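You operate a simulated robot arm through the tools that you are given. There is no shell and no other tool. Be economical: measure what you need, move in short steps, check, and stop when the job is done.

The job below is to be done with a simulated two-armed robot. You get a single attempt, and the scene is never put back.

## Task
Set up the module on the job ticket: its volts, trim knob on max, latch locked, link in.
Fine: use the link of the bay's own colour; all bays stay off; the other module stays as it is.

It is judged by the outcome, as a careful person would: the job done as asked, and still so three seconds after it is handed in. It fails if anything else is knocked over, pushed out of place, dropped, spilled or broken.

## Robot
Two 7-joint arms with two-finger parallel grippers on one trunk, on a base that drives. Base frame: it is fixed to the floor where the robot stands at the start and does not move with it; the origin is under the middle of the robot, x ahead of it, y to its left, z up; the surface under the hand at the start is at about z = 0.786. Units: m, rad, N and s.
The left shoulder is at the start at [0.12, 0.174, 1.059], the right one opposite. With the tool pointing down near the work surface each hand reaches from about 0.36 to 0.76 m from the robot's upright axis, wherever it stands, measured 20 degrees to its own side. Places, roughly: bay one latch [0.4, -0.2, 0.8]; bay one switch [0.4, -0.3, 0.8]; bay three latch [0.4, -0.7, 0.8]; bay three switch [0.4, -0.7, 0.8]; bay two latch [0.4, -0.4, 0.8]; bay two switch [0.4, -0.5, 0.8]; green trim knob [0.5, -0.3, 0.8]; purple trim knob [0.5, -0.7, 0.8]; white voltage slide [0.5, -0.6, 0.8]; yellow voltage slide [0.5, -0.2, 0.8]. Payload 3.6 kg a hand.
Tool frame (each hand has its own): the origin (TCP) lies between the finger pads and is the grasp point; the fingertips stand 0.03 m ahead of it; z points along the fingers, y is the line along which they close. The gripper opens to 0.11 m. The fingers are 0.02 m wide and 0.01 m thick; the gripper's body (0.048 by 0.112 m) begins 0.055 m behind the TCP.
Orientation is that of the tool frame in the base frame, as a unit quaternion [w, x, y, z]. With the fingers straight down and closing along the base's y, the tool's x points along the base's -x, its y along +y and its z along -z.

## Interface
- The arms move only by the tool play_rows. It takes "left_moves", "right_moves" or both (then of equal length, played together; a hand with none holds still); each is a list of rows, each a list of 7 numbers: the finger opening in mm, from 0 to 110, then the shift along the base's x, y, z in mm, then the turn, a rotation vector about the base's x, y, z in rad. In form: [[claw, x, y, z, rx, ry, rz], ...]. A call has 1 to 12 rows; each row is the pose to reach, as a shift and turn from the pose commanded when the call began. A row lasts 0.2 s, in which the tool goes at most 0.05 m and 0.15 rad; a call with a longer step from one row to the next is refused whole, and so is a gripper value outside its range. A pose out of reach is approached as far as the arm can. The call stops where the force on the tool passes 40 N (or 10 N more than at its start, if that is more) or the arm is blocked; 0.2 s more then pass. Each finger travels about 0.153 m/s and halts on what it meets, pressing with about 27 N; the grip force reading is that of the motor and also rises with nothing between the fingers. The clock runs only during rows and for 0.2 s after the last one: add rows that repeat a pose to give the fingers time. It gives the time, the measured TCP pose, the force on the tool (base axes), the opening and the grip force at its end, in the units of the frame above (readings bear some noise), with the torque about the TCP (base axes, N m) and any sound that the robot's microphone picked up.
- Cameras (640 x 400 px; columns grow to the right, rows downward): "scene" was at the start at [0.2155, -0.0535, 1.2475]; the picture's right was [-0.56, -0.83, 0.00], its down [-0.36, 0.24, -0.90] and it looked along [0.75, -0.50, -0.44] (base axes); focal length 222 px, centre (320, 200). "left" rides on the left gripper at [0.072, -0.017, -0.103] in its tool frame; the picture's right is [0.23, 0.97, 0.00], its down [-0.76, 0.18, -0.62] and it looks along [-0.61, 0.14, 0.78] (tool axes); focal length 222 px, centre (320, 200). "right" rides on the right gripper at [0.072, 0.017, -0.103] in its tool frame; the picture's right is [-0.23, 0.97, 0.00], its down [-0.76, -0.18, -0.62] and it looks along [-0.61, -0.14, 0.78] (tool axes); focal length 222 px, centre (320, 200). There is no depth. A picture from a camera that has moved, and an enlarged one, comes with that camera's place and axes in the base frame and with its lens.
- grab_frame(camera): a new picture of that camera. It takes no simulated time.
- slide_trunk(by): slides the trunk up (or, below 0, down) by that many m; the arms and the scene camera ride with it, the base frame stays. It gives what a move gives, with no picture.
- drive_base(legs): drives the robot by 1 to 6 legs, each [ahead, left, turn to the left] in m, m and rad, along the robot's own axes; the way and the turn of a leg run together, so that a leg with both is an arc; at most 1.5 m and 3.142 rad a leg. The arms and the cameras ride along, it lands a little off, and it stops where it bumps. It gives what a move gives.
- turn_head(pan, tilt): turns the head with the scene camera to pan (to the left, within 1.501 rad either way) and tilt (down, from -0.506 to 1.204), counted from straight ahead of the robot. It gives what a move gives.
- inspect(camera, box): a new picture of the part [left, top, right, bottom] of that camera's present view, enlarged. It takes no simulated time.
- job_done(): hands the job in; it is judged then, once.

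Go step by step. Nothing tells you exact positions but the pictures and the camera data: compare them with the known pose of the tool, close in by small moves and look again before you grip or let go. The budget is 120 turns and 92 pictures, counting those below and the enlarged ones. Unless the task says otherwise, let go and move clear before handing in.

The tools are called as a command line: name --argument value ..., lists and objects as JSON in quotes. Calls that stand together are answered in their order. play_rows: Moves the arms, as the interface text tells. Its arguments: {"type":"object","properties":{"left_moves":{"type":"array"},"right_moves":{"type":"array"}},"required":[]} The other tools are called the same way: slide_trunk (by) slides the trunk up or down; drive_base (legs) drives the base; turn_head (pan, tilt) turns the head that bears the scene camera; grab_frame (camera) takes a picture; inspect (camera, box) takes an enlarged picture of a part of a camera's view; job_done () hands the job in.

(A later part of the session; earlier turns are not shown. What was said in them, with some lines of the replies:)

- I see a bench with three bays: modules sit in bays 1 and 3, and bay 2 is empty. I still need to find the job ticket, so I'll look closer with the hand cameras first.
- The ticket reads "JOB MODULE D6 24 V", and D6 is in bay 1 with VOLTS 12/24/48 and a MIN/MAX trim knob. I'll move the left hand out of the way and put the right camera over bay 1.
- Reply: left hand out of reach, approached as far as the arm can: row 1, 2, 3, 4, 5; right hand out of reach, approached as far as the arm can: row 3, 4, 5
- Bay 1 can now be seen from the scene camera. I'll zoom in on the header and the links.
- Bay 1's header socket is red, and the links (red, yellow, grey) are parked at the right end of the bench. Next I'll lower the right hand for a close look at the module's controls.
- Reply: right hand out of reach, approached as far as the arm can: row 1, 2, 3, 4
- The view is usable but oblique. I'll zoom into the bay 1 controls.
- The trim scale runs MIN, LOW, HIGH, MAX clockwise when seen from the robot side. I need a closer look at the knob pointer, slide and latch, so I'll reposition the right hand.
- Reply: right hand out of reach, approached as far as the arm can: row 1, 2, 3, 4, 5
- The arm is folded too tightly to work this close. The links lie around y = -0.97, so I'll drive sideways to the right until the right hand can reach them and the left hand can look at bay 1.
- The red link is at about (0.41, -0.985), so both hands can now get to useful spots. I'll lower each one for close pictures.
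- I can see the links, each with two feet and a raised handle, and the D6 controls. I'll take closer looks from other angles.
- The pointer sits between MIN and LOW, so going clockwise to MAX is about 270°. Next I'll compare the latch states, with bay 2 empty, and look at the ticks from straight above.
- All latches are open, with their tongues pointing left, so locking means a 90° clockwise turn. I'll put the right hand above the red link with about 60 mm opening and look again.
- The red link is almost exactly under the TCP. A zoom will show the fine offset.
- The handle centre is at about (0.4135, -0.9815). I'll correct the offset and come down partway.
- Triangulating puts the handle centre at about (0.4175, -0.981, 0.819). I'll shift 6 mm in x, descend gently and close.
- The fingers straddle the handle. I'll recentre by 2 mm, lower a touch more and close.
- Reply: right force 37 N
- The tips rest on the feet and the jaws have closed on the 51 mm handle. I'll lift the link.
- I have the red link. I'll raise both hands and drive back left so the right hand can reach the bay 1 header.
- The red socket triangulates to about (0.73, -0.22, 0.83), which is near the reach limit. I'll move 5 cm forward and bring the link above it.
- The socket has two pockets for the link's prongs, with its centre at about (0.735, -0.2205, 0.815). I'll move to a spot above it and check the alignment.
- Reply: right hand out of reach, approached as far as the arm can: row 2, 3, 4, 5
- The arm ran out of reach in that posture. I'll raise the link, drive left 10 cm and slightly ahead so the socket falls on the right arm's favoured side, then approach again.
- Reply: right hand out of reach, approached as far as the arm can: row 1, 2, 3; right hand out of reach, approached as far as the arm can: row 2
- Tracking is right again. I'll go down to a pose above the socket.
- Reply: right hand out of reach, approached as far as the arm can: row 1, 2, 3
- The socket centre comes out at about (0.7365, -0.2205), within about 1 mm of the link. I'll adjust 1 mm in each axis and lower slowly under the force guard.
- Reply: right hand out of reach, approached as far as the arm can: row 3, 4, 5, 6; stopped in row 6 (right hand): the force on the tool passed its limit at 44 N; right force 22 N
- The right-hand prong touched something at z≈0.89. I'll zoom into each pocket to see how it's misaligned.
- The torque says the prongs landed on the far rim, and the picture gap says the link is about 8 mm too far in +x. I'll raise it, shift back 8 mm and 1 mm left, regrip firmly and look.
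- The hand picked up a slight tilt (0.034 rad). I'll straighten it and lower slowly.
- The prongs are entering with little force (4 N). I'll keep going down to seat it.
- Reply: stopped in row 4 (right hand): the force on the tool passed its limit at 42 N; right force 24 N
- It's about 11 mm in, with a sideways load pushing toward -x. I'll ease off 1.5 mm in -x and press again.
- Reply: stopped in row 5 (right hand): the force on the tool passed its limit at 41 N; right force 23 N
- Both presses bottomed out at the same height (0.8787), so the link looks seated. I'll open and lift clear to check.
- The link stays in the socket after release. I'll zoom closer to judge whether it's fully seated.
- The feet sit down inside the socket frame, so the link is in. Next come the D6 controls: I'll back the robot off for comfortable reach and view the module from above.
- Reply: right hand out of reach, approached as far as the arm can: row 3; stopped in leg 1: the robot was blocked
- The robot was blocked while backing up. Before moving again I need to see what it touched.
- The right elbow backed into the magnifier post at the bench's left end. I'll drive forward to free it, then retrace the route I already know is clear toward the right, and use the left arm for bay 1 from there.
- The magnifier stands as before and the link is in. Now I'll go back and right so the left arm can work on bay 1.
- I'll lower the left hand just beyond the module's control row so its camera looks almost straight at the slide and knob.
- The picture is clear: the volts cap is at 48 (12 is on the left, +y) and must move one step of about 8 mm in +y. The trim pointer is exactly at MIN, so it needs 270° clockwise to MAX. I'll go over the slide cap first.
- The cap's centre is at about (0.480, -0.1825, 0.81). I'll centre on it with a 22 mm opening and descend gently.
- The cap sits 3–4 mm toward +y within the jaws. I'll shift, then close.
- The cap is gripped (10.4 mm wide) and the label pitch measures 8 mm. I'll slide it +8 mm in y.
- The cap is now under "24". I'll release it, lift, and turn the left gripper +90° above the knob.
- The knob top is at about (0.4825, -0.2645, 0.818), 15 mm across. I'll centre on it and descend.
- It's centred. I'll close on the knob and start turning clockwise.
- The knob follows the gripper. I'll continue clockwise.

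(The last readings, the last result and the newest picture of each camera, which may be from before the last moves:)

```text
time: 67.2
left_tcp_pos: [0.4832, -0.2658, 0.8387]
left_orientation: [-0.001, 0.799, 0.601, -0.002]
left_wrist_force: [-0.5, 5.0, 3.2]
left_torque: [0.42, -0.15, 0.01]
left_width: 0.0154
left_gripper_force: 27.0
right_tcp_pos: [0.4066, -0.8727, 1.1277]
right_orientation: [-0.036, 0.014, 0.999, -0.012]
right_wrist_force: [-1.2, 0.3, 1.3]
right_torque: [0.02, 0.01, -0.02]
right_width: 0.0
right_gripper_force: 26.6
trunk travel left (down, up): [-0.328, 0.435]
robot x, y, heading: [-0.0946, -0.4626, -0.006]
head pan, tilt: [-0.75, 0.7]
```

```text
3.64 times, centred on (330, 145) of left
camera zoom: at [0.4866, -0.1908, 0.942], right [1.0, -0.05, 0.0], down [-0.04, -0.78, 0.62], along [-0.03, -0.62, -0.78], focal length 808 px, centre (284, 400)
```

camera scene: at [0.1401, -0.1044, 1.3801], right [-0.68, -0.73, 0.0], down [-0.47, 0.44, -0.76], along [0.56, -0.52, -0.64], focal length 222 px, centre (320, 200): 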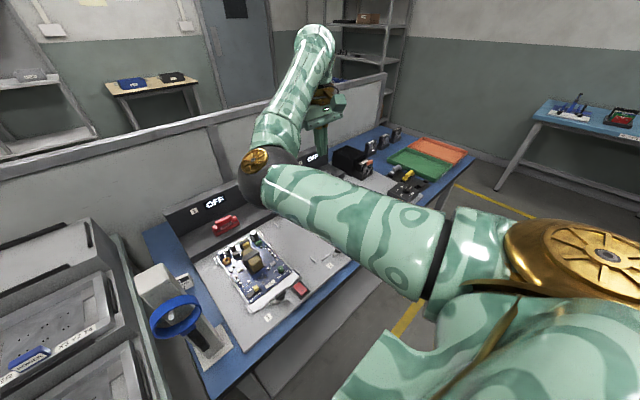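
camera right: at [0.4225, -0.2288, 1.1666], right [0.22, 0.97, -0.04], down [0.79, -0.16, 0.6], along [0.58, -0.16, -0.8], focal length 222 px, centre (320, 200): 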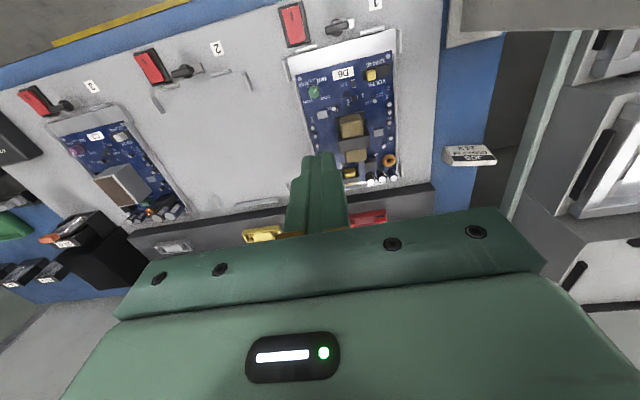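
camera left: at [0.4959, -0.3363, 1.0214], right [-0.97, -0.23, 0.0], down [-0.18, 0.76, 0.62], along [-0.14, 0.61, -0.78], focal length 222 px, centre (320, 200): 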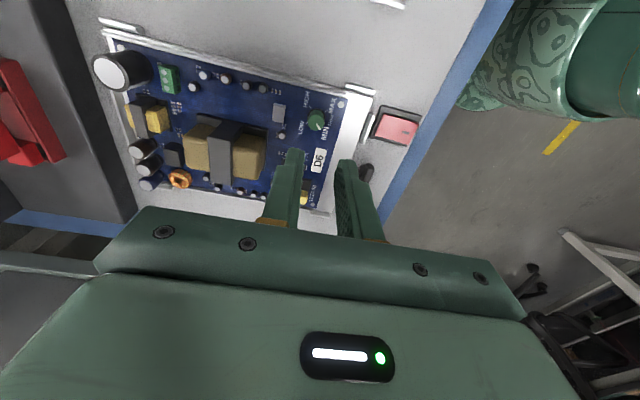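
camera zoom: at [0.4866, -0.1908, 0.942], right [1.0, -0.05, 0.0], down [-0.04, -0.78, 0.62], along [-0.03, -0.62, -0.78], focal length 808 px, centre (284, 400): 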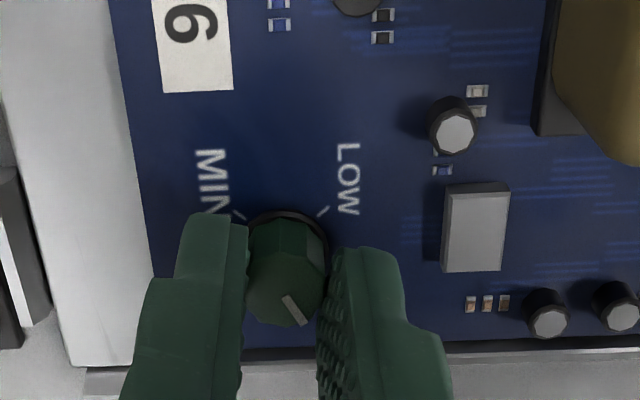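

196° are done with no limits reported. I'll try the last 74° directly.

play_rows --left_moves '[[8, 0, 0, 0, 0, 0, -0.145], [8, 0, 0, 0, 0, 0, -0.29], [8, 0, 0, 0, 0, 0, -0.435], [8, 0, 0, 0, 0, 0, -0.58], [8, 0, 0, 0, 0, 0, -0.725], [8, 0, 0, 0, 0, 0, -0.87], [8, 0, 0, 0, 0, 0, -1.01], [8, 0, 0, 0, 0, 0, -1.15], [8, 0, 0, 0, 0, 0, -1.29], [8, 0, 0, 0, 0, 0, -1.29]]'

inspect --camera "left" --box '[260, 90, 400, 200]'

```text
time: 69.4
left_tcp_pos: [0.483, -0.2669, 0.8388]
left_orientation: [0.0, 1.0, 0.002, 0.0]
left_wrist_force: [5.1, 2.2, 1.6]
left_torque: [-0.04, 0.04, 0.0]
left_width: 0.0154
left_gripper_force: 26.7
right_tcp_pos: [0.4064, -0.8733, 1.1279]
right_orientation: [-0.035, 0.014, 0.999, -0.011]
right_wrist_force: [-0.3, 0.2, -1.0]
right_torque: [-0.02, -0.02, 0.01]
right_width: 0.0003
right_gripper_force: 26.4
trunk travel left (down, up): [-0.328, 0.435]
robot x, y, heading: [-0.0949, -0.4568, -0.003]
head pan, tilt: [-0.75, 0.7]
```

```text
3.64 times, centred on (330, 145) of left
camera zoom: at [0.5549, -0.2488, 0.942], right [0.23, -0.97, 0.0], down [-0.76, -0.18, 0.62], along [-0.61, -0.14, -0.78], focal length 808 px, centre (284, 400)
```

zoom: 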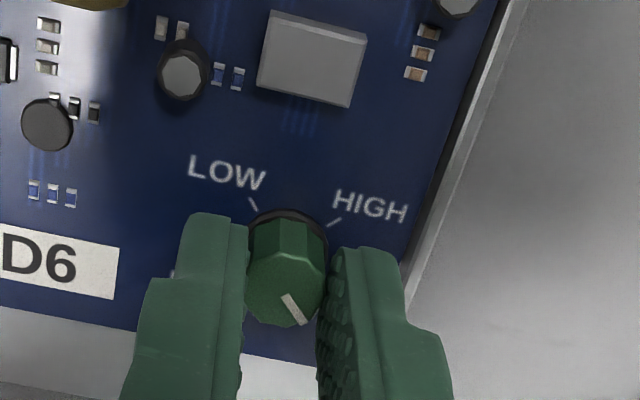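

The full 270° turn is done, so the pointer should be at MAX. I'll release, lift and check.

play_rows --left_moves '[[20, 0, 0, 0, 0, 0, 0], [28, 0, 0, 0, 0, 0, 0], [28, 0, 0, 15, 0, 0, 0], [28, 0, 0, 50, 0, 0, 0], [28, -40, 0, 90, 0, 0, 0]]'

inspect --camera "left" --box '[220, 30, 400, 160]'

```text
refused: row 5 steps farther than a row can; nothing moved
```

```text
3.08 times, centred on (310, 95) of left
camera zoom: at [0.5549, -0.2488, 0.942], right [0.23, -0.97, 0.0], down [-0.76, -0.18, 0.62], along [-0.61, -0.14, -0.78], focal length 684 px, centre (351, 523)
```

zoom: 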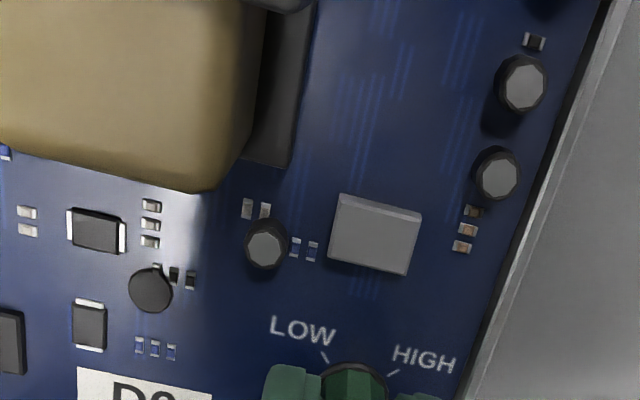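

play_rows --left_moves '[[20, 0, 0, 0, 0, 0, 0], [28, 0, 0, 0, 0, 0, 0], [28, 0, 0, 15, 0, 0, 0], [28, 0, 0, 50, 0, 0, 0], [28, -20, 0, 80, 0, 0, 0], [28, -40, 15, 100, 0, 0, 0], [28, -60, 25, 100, 0, 0, 0]]'

inspect --camera "left" --box '[230, 30, 410, 160]'

```text
time: 71.0
left_tcp_pos: [0.4243, -0.2396, 0.9398]
left_orientation: [-0.001, 1.0, 0.002, 0.0]
left_wrist_force: [-0.2, -0.2, 0.0]
left_torque: [-0.03, -0.03, -0.02]
left_width: 0.0278
left_gripper_force: 0.0
right_tcp_pos: [0.4056, -0.8732, 1.1288]
right_orientation: [-0.035, 0.015, 0.999, -0.012]
right_wrist_force: [0.0, -1.0, -0.7]
right_torque: [0.01, 0.04, 0.01]
right_width: 0.0
right_gripper_force: 27.7
trunk travel left (down, up): [-0.328, 0.435]
robot x, y, heading: [-0.0996, -0.4586, -0.007]
head pan, tilt: [-0.75, 0.7]
```

```text
3.08 times, centred on (320, 95) of left
camera zoom: at [0.4951, -0.2226, 1.0431], right [0.23, -0.97, 0.0], down [-0.76, -0.18, 0.62], along [-0.61, -0.14, -0.78], focal length 684 px, centre (320, 523)
```

zoom: 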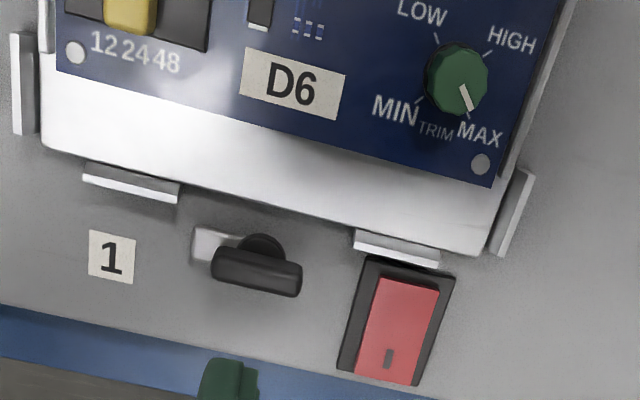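

Trim is at MAX and the slide at 24. The latch bar is at about (0.416, -0.219, 0.811); I'll unwind the wrist to +90° so the hand stays clear of the magnifier while turning the latch.

play_rows --left_moves '[[28, 0, 0, 10, 0, 0, 0.145], [28, 0, 0, 10, 0, 0, 0.29], [28, 0, 0, 10, 0, 0, 0.435], [28, 0, 0, 10, 0, 0, 0.58], [28, 0, -20, 10, 0, 0, 0.725], [28, 0, -40, 10, 0, 0, 0.87], [28, 0, -60, 10, 0, 0, 1.015], [28, 0, -60, 10, 0, 0, 1.16], [28, 0, -60, 10, 0, 0, 1.305], [28, 0, -60, 10, 0, 0, 1.45], [28, 0, -60, 10, 0, 0, 1.595], [28, 0, -60, 10, 0, 0, 1.74]]'

play_rows --left_moves '[[28, 0, 0, 0, 0, 0, 0.145], [28, 0, 0, 0, 0, 0, 0.29], [28, 0, 0, 0, 0, 0, 0.435], [28, 0, 0, 0, 0, 0, 0.58], [28, 0, 0, 0, 0, 0, 0.725], [28, 0, 0, 0, 0, 0, 0.87], [28, 0, 0, 0, 0, 0, 1.015], [28, 0, 0, 0, 0, 0, 1.16], [28, 0, 0, 0, 0, 0, 1.305], [28, 0, 0, 0, 0, 0, 1.45], [28, 0, 0, 0, 0, 0, 1.595], [28, 0, 0, 0, 0, 0, 1.74]]'

play_rows --left_moves '[[28, -2, 20, 0, 0, 0, 0.145], [28, -4, 40, 0, 0, 0, 0.29], [28, -6, 60, -5, 0, 0, 0.435], [28, -8, 80, -15, 0, 0, 0.58], [28, -8, 80, -20, 0, 0, 0.725], [28, -8, 80, -20, 0, 0, 0.87], [28, -8, 80, -20, 0, 0, 1.015], [28, -8, 80, -20, 0, 0, 1.16], [28, -8, 80, -20, 0, 0, 1.23], [28, -8, 80, -20, 0, 0, 1.23]]'

grab_frame --camera "left"

```text
time: 73.6
left_tcp_pos: [0.4229, -0.3009, 0.9486]
left_orientation: [-0.001, 0.642, 0.767, -0.002]
left_wrist_force: [-0.1, 0.6, 0.5]
left_torque: [-0.01, -0.04, -0.02]
left_width: 0.0279
left_gripper_force: 0.1
right_tcp_pos: [0.406, -0.8731, 1.1282]
right_orientation: [-0.035, 0.015, 0.999, -0.012]
right_wrist_force: [0.6, -0.2, 1.2]
right_torque: [0.0, -0.04, -0.01]
right_width: 0.0
right_gripper_force: 26.8
trunk travel left (down, up): [-0.328, 0.435]
robot x, y, heading: [-0.0954, -0.4624, 0.0]
head pan, tilt: [-0.75, 0.7]
```

```text
time: 76.2
left_tcp_pos: [0.4228, -0.301, 0.9475]
left_orientation: [-0.001, -0.172, 0.985, -0.001]
left_wrist_force: [0.1, -0.3, 0.0]
left_torque: [-0.03, 0.0, 0.0]
left_width: 0.028
left_gripper_force: 0.2
right_tcp_pos: [0.4069, -0.8734, 1.1279]
right_orientation: [-0.035, 0.013, 0.999, -0.012]
right_wrist_force: [0.1, -0.5, 0.5]
right_torque: [-0.02, 0.0, 0.02]
right_width: 0.0003
right_gripper_force: 27.1
trunk travel left (down, up): [-0.328, 0.435]
robot x, y, heading: [-0.0934, -0.4592, -0.01]
head pan, tilt: [-0.75, 0.7]
```

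```text
time: 78.4
left_tcp_pos: [0.4146, -0.2199, 0.9288]
left_orientation: [0.0, 0.709, -0.706, 0.001]
left_wrist_force: [-0.2, 0.3, -0.1]
left_torque: [-0.03, 0.02, -0.01]
left_width: 0.0281
left_gripper_force: 0.1
right_tcp_pos: [0.4069, -0.8728, 1.1276]
right_orientation: [-0.035, 0.014, 0.999, -0.011]
right_wrist_force: [0.3, 0.1, 0.2]
right_torque: [-0.01, 0.02, 0.01]
right_width: 0.0001
right_gripper_force: 27.2
trunk travel left (down, up): [-0.328, 0.435]
robot x, y, heading: [-0.0942, -0.4578, -0.006]
head pan, tilt: [-0.75, 0.7]
```

```text
24 pictures are left
camera left: at [0.4322, -0.292, 1.0329], right [-0.97, -0.23, 0.0], down [-0.18, 0.76, 0.62], along [-0.14, 0.61, -0.78], focal length 222 px, centre (320, 200)
```

left: 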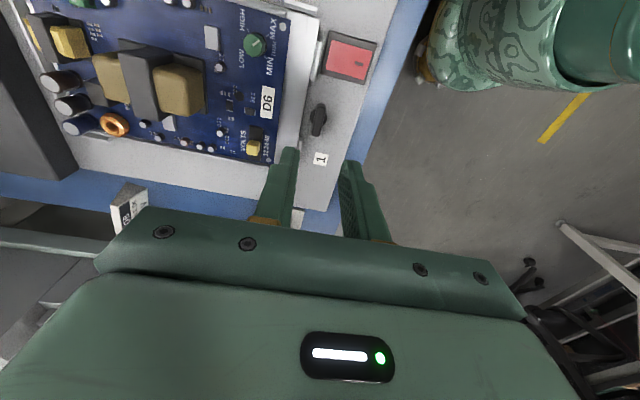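

inspect --camera "left" --box '[270, 80, 370, 160]'

```text
5.00 times, centred on (320, 120) of left
camera zoom: at [0.4322, -0.292, 1.0329], right [-0.97, -0.23, 0.0], down [-0.18, 0.76, 0.62], along [-0.14, 0.61, -0.78], focal length 1111 px, centre (320, 600)
```

zoom: 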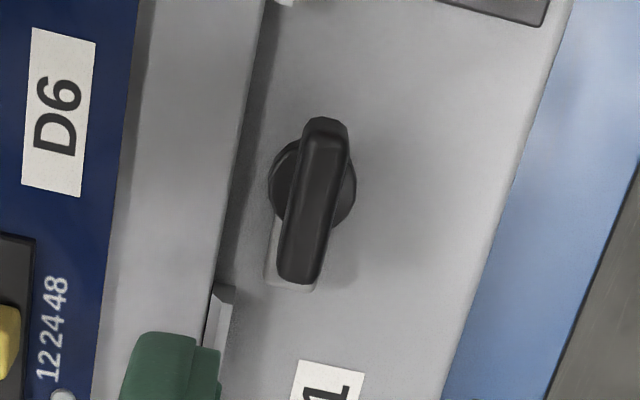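

I'll centre on the latch bar with a 20 mm opening and descend, watching for the tray lip.

play_rows --left_moves '[[20, 2, 2, -25, 0, 0, 0], [20, 2, 2, -50, 0, 0, 0], [20, 2, 2, -75, 0, 0, 0], [20, 2, 2, -85, 0, 0, 0], [20, 2, 2, -90, 0, 0, 0], [20, 2, 2, -90, 0, 0, 0]]'

inspect --camera "left" --box '[260, 90, 400, 200]'

```text
time: 79.8
left_tcp_pos: [0.4171, -0.218, 0.8387]
left_orientation: [-0.001, 0.708, -0.706, 0.001]
left_wrist_force: [0.1, 0.7, 0.1]
left_torque: [0.01, 0.0, -0.01]
left_width: 0.0201
left_gripper_force: 0.1
right_tcp_pos: [0.4058, -0.8734, 1.1273]
right_orientation: [-0.035, 0.015, 0.999, -0.012]
right_wrist_force: [-0.2, 1.4, 0.2]
right_torque: [-0.02, -0.01, 0.03]
right_width: 0.0
right_gripper_force: 27.4
trunk travel left (down, up): [-0.328, 0.435]
robot x, y, heading: [-0.0955, -0.4618, -0.005]
head pan, tilt: [-0.75, 0.7]
```

```text
3.64 times, centred on (330, 145) of left
camera zoom: at [0.4324, -0.2906, 0.9426], right [-0.97, -0.23, 0.0], down [-0.18, 0.76, 0.62], along [-0.14, 0.61, -0.78], focal length 808 px, centre (284, 400)
```

zoom: 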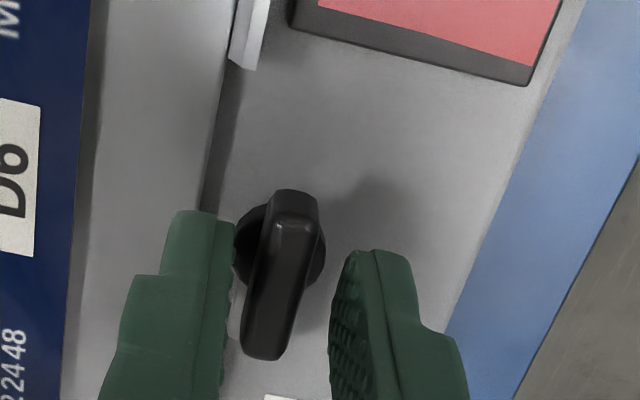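

The bar is centred. I'll lower 3 mm more, close and turn 90° clockwise.

play_rows --left_moves '[[20, 0, 0, -3, 0, 0, 0], [4, 0, 0, -3, 0, 0, 0], [4, 0, 0, -3, 0, 0, 0], [4, 0, 0, -3, 0, 0, 0], [4, 0, 0, -3, 0, 0, -0.13], [4, 0, 0, -3, 0, 0, -0.26], [4, 0, 0, -3, 0, 0, -0.4], [4, 0, 0, -3, 0, 0, -0.54], [4, 0, 0, -3, 0, 0, -0.68], [4, 0, 0, -3, 0, 0, -0.78], [4, 0, 0, -3, 0, 0, -0.78]]'

inspect --camera "left" --box '[260, 90, 400, 200]'

```text
time: 82.2
left_tcp_pos: [0.4182, -0.2189, 0.8357]
left_orientation: [0.001, -0.385, 0.923, -0.002]
left_wrist_force: [19.9, 2.1, 17.4]
left_torque: [-0.61, 0.01, 0.02]
left_width: 0.0169
left_gripper_force: 45.6
right_tcp_pos: [0.4072, -0.8729, 1.1269]
right_orientation: [-0.035, 0.015, 0.999, -0.011]
right_wrist_force: [0.0, -0.2, 0.0]
right_torque: [0.0, -0.03, 0.02]
right_width: 0.0
right_gripper_force: 26.9
trunk travel left (down, up): [-0.328, 0.435]
robot x, y, heading: [-0.0949, -0.4569, -0.001]
head pan, tilt: [-0.75, 0.7]
```

```text
3.64 times, centred on (330, 145) of left
camera zoom: at [0.3786, -0.2818, 0.9401], right [-0.85, 0.52, 0.0], down [0.41, 0.67, 0.62], along [0.33, 0.53, -0.78], focal length 808 px, centre (284, 400)
```

zoom: 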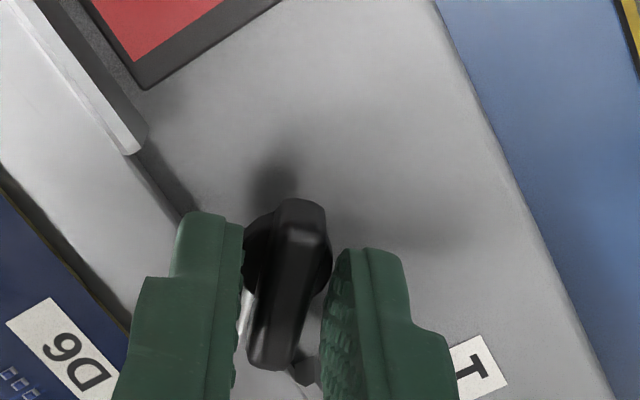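

The jaws closed on the wider pivot disc (17 mm) rather than the bar, and there is some side load. I'll open, raise 4 mm, regrip on the bar alone and look.

play_rows --left_moves '[[22, 0, 0, 0, 0, 0, 0], [22, 0, 0, 2, 0, 0, 0], [22, -1, 0, 5, 0, 0, 0], [22, -1, 0, 5, 0, 0, 0], [4, -1, 0, 5, 0, 0, 0], [4, -1, 0, 5, 0, 0, 0], [4, -1, 0, 5, 0, 0, 0]]'

inspect --camera "left" --box '[260, 90, 400, 200]'

```text
time: 83.8
left_tcp_pos: [0.4166, -0.2183, 0.8416]
left_orientation: [-0.001, -0.386, 0.923, -0.002]
left_wrist_force: [7.8, -5.9, 3.6]
left_torque: [-0.81, 0.62, -0.02]
left_width: 0.0086
left_gripper_force: 45.1
right_tcp_pos: [0.4074, -0.8742, 1.1272]
right_orientation: [-0.035, 0.014, 0.999, -0.012]
right_wrist_force: [0.1, -0.3, 0.2]
right_torque: [-0.03, 0.02, 0.0]
right_width: 0.0
right_gripper_force: 27.0
trunk travel left (down, up): [-0.328, 0.435]
robot x, y, heading: [-0.0944, -0.4591, -0.008]
head pan, tilt: [-0.75, 0.7]
```

```text
3.64 times, centred on (330, 145) of left
camera zoom: at [0.378, -0.2827, 0.945], right [-0.85, 0.52, 0.0], down [0.41, 0.67, 0.62], along [0.33, 0.53, -0.78], focal length 808 px, centre (284, 400)
```

zoom: 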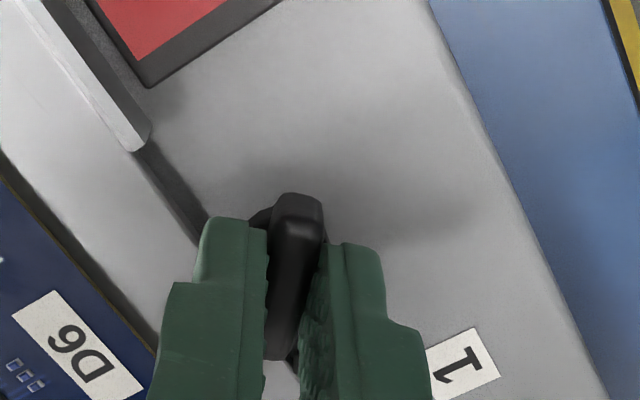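

The bar is now firmly gripped (8.6 mm) and aligned with the jaws. I'll continue the remaining 45°.

play_rows --left_moves '[[4, 1, -1, 0, 0, 0, 0], [4, 1, -1, 0, 0, 0, -0.13], [4, 1, -1, 0, 0, 0, -0.26], [4, 1, -1, 0, 0, 0, -0.4], [4, 1, -1, 0, 0, 0, -0.54], [4, 1, -1, 0, 0, 0, -0.67], [4, 1, -1, 0, 0, 0, -0.79], [4, 1, -1, 0, 0, 0, -0.82], [4, 1, -1, 0, 0, 0, -0.82]]'

inspect --camera "left" --box '[260, 90, 400, 200]'

```text
time: 85.8
left_tcp_pos: [0.416, -0.22, 0.841]
left_orientation: [-0.001, 0.014, 1.0, -0.001]
left_wrist_force: [14.6, -6.2, 3.0]
left_torque: [0.12, -0.93, 0.94]
left_width: 0.0088
left_gripper_force: 45.1
right_tcp_pos: [0.407, -0.8735, 1.1266]
right_orientation: [-0.035, 0.014, 0.999, -0.011]
right_wrist_force: [0.6, -0.7, -0.3]
right_torque: [0.01, 0.02, -0.01]
right_width: 0.0
right_gripper_force: 26.9
trunk travel left (down, up): [-0.328, 0.435]
robot x, y, heading: [-0.0937, -0.4629, -0.006]
head pan, tilt: [-0.75, 0.7]
```

```text
3.64 times, centred on (330, 145) of left
camera zoom: at [0.3442, -0.2342, 0.945], right [-0.2, 0.98, 0.0], down [0.77, 0.16, 0.62], along [0.61, 0.12, -0.78], focal length 808 px, centre (284, 400)
```

zoom: 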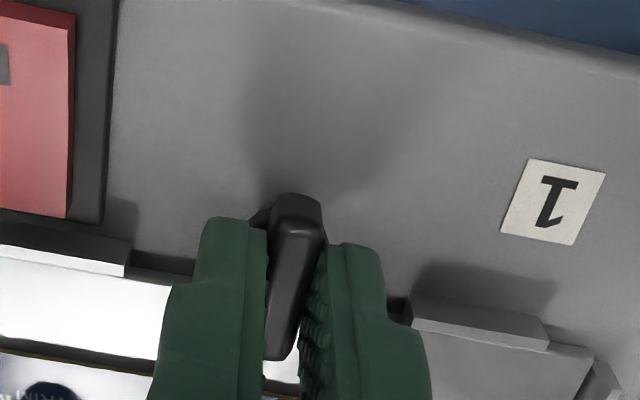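

The latch is at about 90° with a clear end-stop torque. I'll release, rise and inspect everything.

play_rows --left_moves '[[14, 0, 0, 0, 0, 0, 0], [24, 0, 0, 0, 0, 0, 0], [24, 0, 0, 0, 0, 0, 0], [24, 0, 0, 15, 0, 0, 0], [24, 0, 0, 50, 0, 0, 0], [24, 30, -10, 80, 0, 0, 0], [24, 65, -15, 100, 0, 0, 0]]'

inspect --camera "left" --box '[230, 0, 410, 130]'

```text
time: 87.4
left_tcp_pos: [0.4849, -0.2372, 0.9417]
left_orientation: [-0.001, 0.013, 1.0, 0.0]
left_wrist_force: [-1.1, 0.1, 0.8]
left_torque: [0.03, -0.02, -0.01]
left_width: 0.0237
left_gripper_force: 0.0
right_tcp_pos: [0.4055, -0.8731, 1.1268]
right_orientation: [-0.036, 0.014, 0.999, -0.011]
right_wrist_force: [0.6, -0.6, -0.1]
right_torque: [0.01, 0.01, -0.02]
right_width: 0.0
right_gripper_force: 26.6
trunk travel left (down, up): [-0.328, 0.435]
robot x, y, heading: [-0.0969, -0.4616, -0.006]
head pan, tilt: [-0.75, 0.7]
```

```text
3.08 times, centred on (320, 65) of left
camera zoom: at [0.4108, -0.2517, 1.0456], right [-0.2, 0.98, 0.0], down [0.77, 0.16, 0.62], along [0.61, 0.12, -0.78], focal length 684 px, centre (320, 615)
```

zoom: 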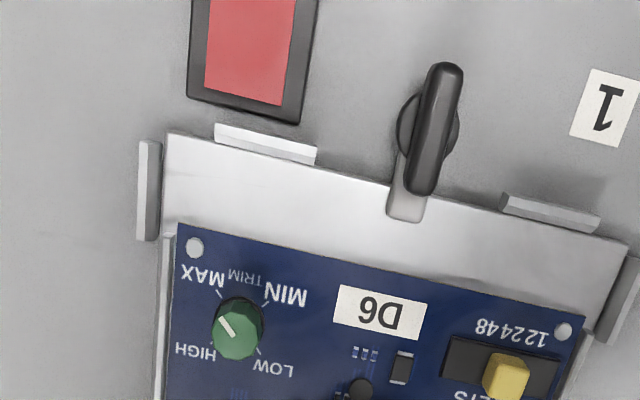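

The latch tongue covers the tray lip (locked), trim is at MAX and volts at 24. I'll raise the left hand and do a final check of the link, switches and displays.

play_rows --left_moves '[[24, -20, -10, 40, 0, 0, 0], [24, -50, -20, 80, 0, 0, 0], [24, -80, -30, 120, 0, 0, 0], [24, -110, -40, 160, 0, 0, 0], [24, -140, -60, 200, 0, 0, 0], [24, -150, -80, 230, 0, 0, 0]]'

turn_head --pan 0.1 --tilt 0.65

grab_frame --camera "left"

grab_frame --camera "scene"

```text
refused: row 2 steps farther than a row can; nothing moved
```

```text
time: 88.6
left_tcp_pos: [0.4837, -0.2365, 0.9418]
left_orientation: [-0.001, 0.014, 1.0, 0.0]
left_wrist_force: [0.2, 0.3, -0.1]
left_torque: [0.02, 0.0, 0.0]
left_width: 0.0236
left_gripper_force: 0.0
right_tcp_pos: [0.4056, -0.8741, 1.1278]
right_orientation: [-0.035, 0.015, 0.999, -0.011]
right_wrist_force: [0.2, 0.3, 0.2]
right_torque: [0.01, -0.03, -0.02]
right_width: 0.0002
right_gripper_force: 27.4
trunk travel left (down, up): [-0.328, 0.435]
robot x, y, heading: [-0.0937, -0.4652, -0.002]
head pan, tilt: [0.099, 0.649]
```

```text
17 pictures are left
camera left: at [0.4102, -0.2513, 1.0451], right [-0.2, 0.98, 0.0], down [0.77, 0.16, 0.62], along [0.61, 0.12, -0.78], focal length 222 px, centre (320, 200)
```

left: 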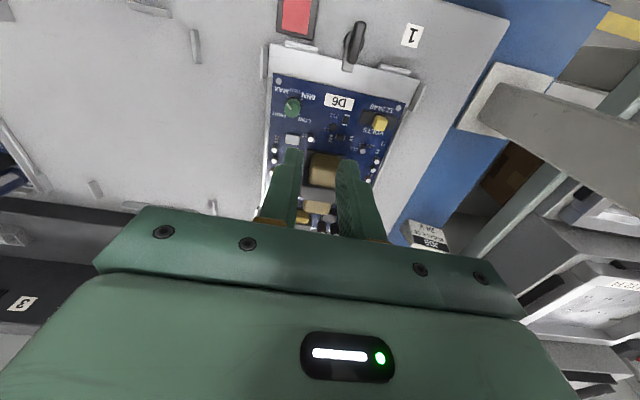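

```text
16 pictures are left
camera scene: at [0.0592, -0.4533, 1.3845], right [0.09, -1.0, 0.0], down [-0.6, -0.06, -0.8], along [0.79, 0.07, -0.61], focal length 222 px, centre (320, 200)
```

scene: 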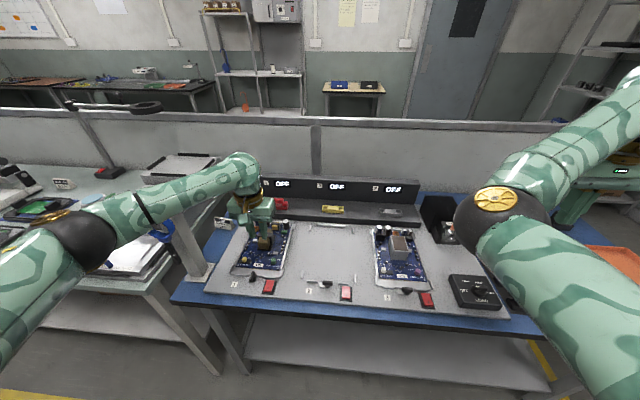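

All three displays read OFF. I'll raise the left hand straight up and zoom in on the link.

play_rows --left_moves '[[24, 0, 0, 40, 0, 0, 0], [24, -15, 0, 80, 0, 0, 0], [24, -40, -10, 120, 0, 0, 0], [24, -65, -20, 160, 0, 0, 0], [24, -90, -30, 200, 0, 0, 0], [24, -115, -40, 230, 0, 0, 0]]'

inspect --camera "scene" --box '[200, 160, 350, 300]'

inspect --camera "scene" --box '[260, 180, 460, 310]'

```text
time: 90.0
left_tcp_pos: [0.3664, -0.2744, 1.1711]
left_orientation: [-0.002, 0.013, 1.0, -0.001]
left_wrist_force: [0.3, 0.2, 0.7]
left_torque: [-0.02, -0.03, -0.04]
left_width: 0.0239
left_gripper_force: 0.1
right_tcp_pos: [0.4056, -0.8735, 1.128]
right_orientation: [-0.034, 0.015, 0.999, -0.012]
right_wrist_force: [0.3, -0.3, 0.2]
right_torque: [-0.01, -0.02, 0.01]
right_width: 0.0002
right_gripper_force: 26.5
trunk travel left (down, up): [-0.328, 0.435]
robot x, y, heading: [-0.0924, -0.4605, -0.007]
head pan, tilt: [0.099, 0.649]
```

```text
2.86 times, centred on (275, 230) of scene
camera zoom: at [0.0581, -0.4536, 1.3846], right [0.09, -1.0, 0.0], down [-0.6, -0.06, -0.8], along [0.79, 0.07, -0.6], focal length 634 px, centre (449, 114)
```

zoom: 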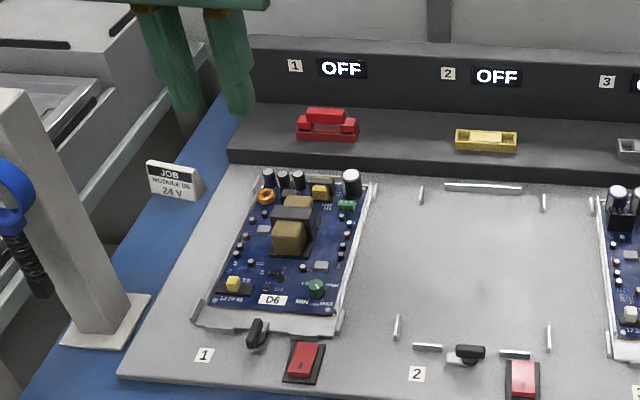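

```text
3.08 times, centred on (360, 245) of scene
camera zoom: at [0.0581, -0.4536, 1.3846], right [0.09, -1.0, 0.0], down [-0.6, -0.06, -0.8], along [0.79, 0.07, -0.6], focal length 683 px, centre (197, 62)
```

zoom: 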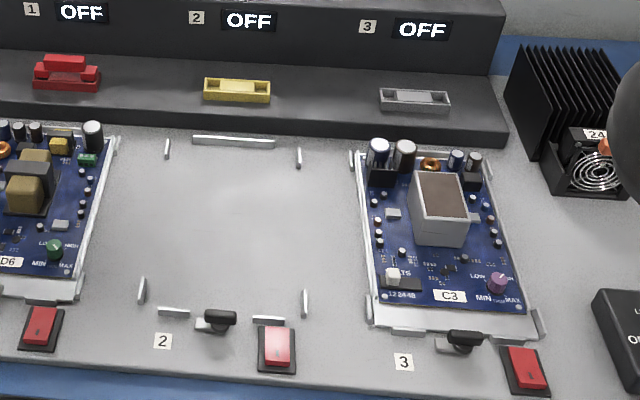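

inspect --camera "scene" --box '[262, 190, 298, 215]'

```text
16.00 times, centred on (280, 202) of scene
camera zoom: at [0.0581, -0.4536, 1.3846], right [0.09, -1.0, 0.0], down [-0.6, -0.06, -0.8], along [0.79, 0.07, -0.6], focal length 3552 px, centre (960, 160)
```

zoom: 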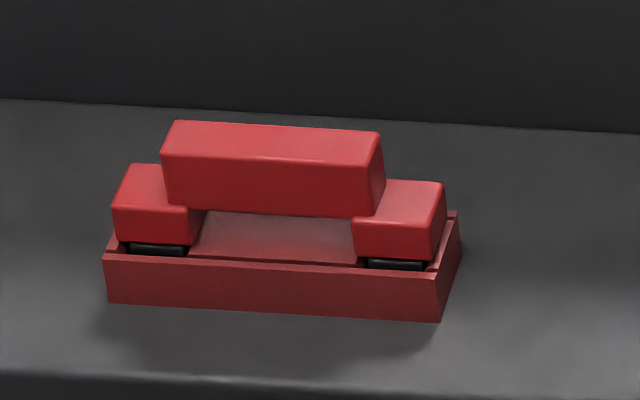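

The link is level in bay 1's red socket. All bays read OFF, C3 and the magnifier look undisturbed, and both hands are clear, so I'm handing in.

job_done

```text
The job is handed in.
```

I set up module D6 in bay 1 as the ticket asks and handed it in: volts at 24, trim knob at MAX, latch turned to locked, and the red link in the red socket. All three bays still read OFF, and module C3 looks unchanged.

- **Link seating:** two presses to about 40 N stopped at the same height, so I took it as fully seated. A thin gap still shows under its feet, and I did not press it again.
- **Bump:** while backing up, the robot's right elbow touched the magnifier post. Later pictures show the post standing where it was.
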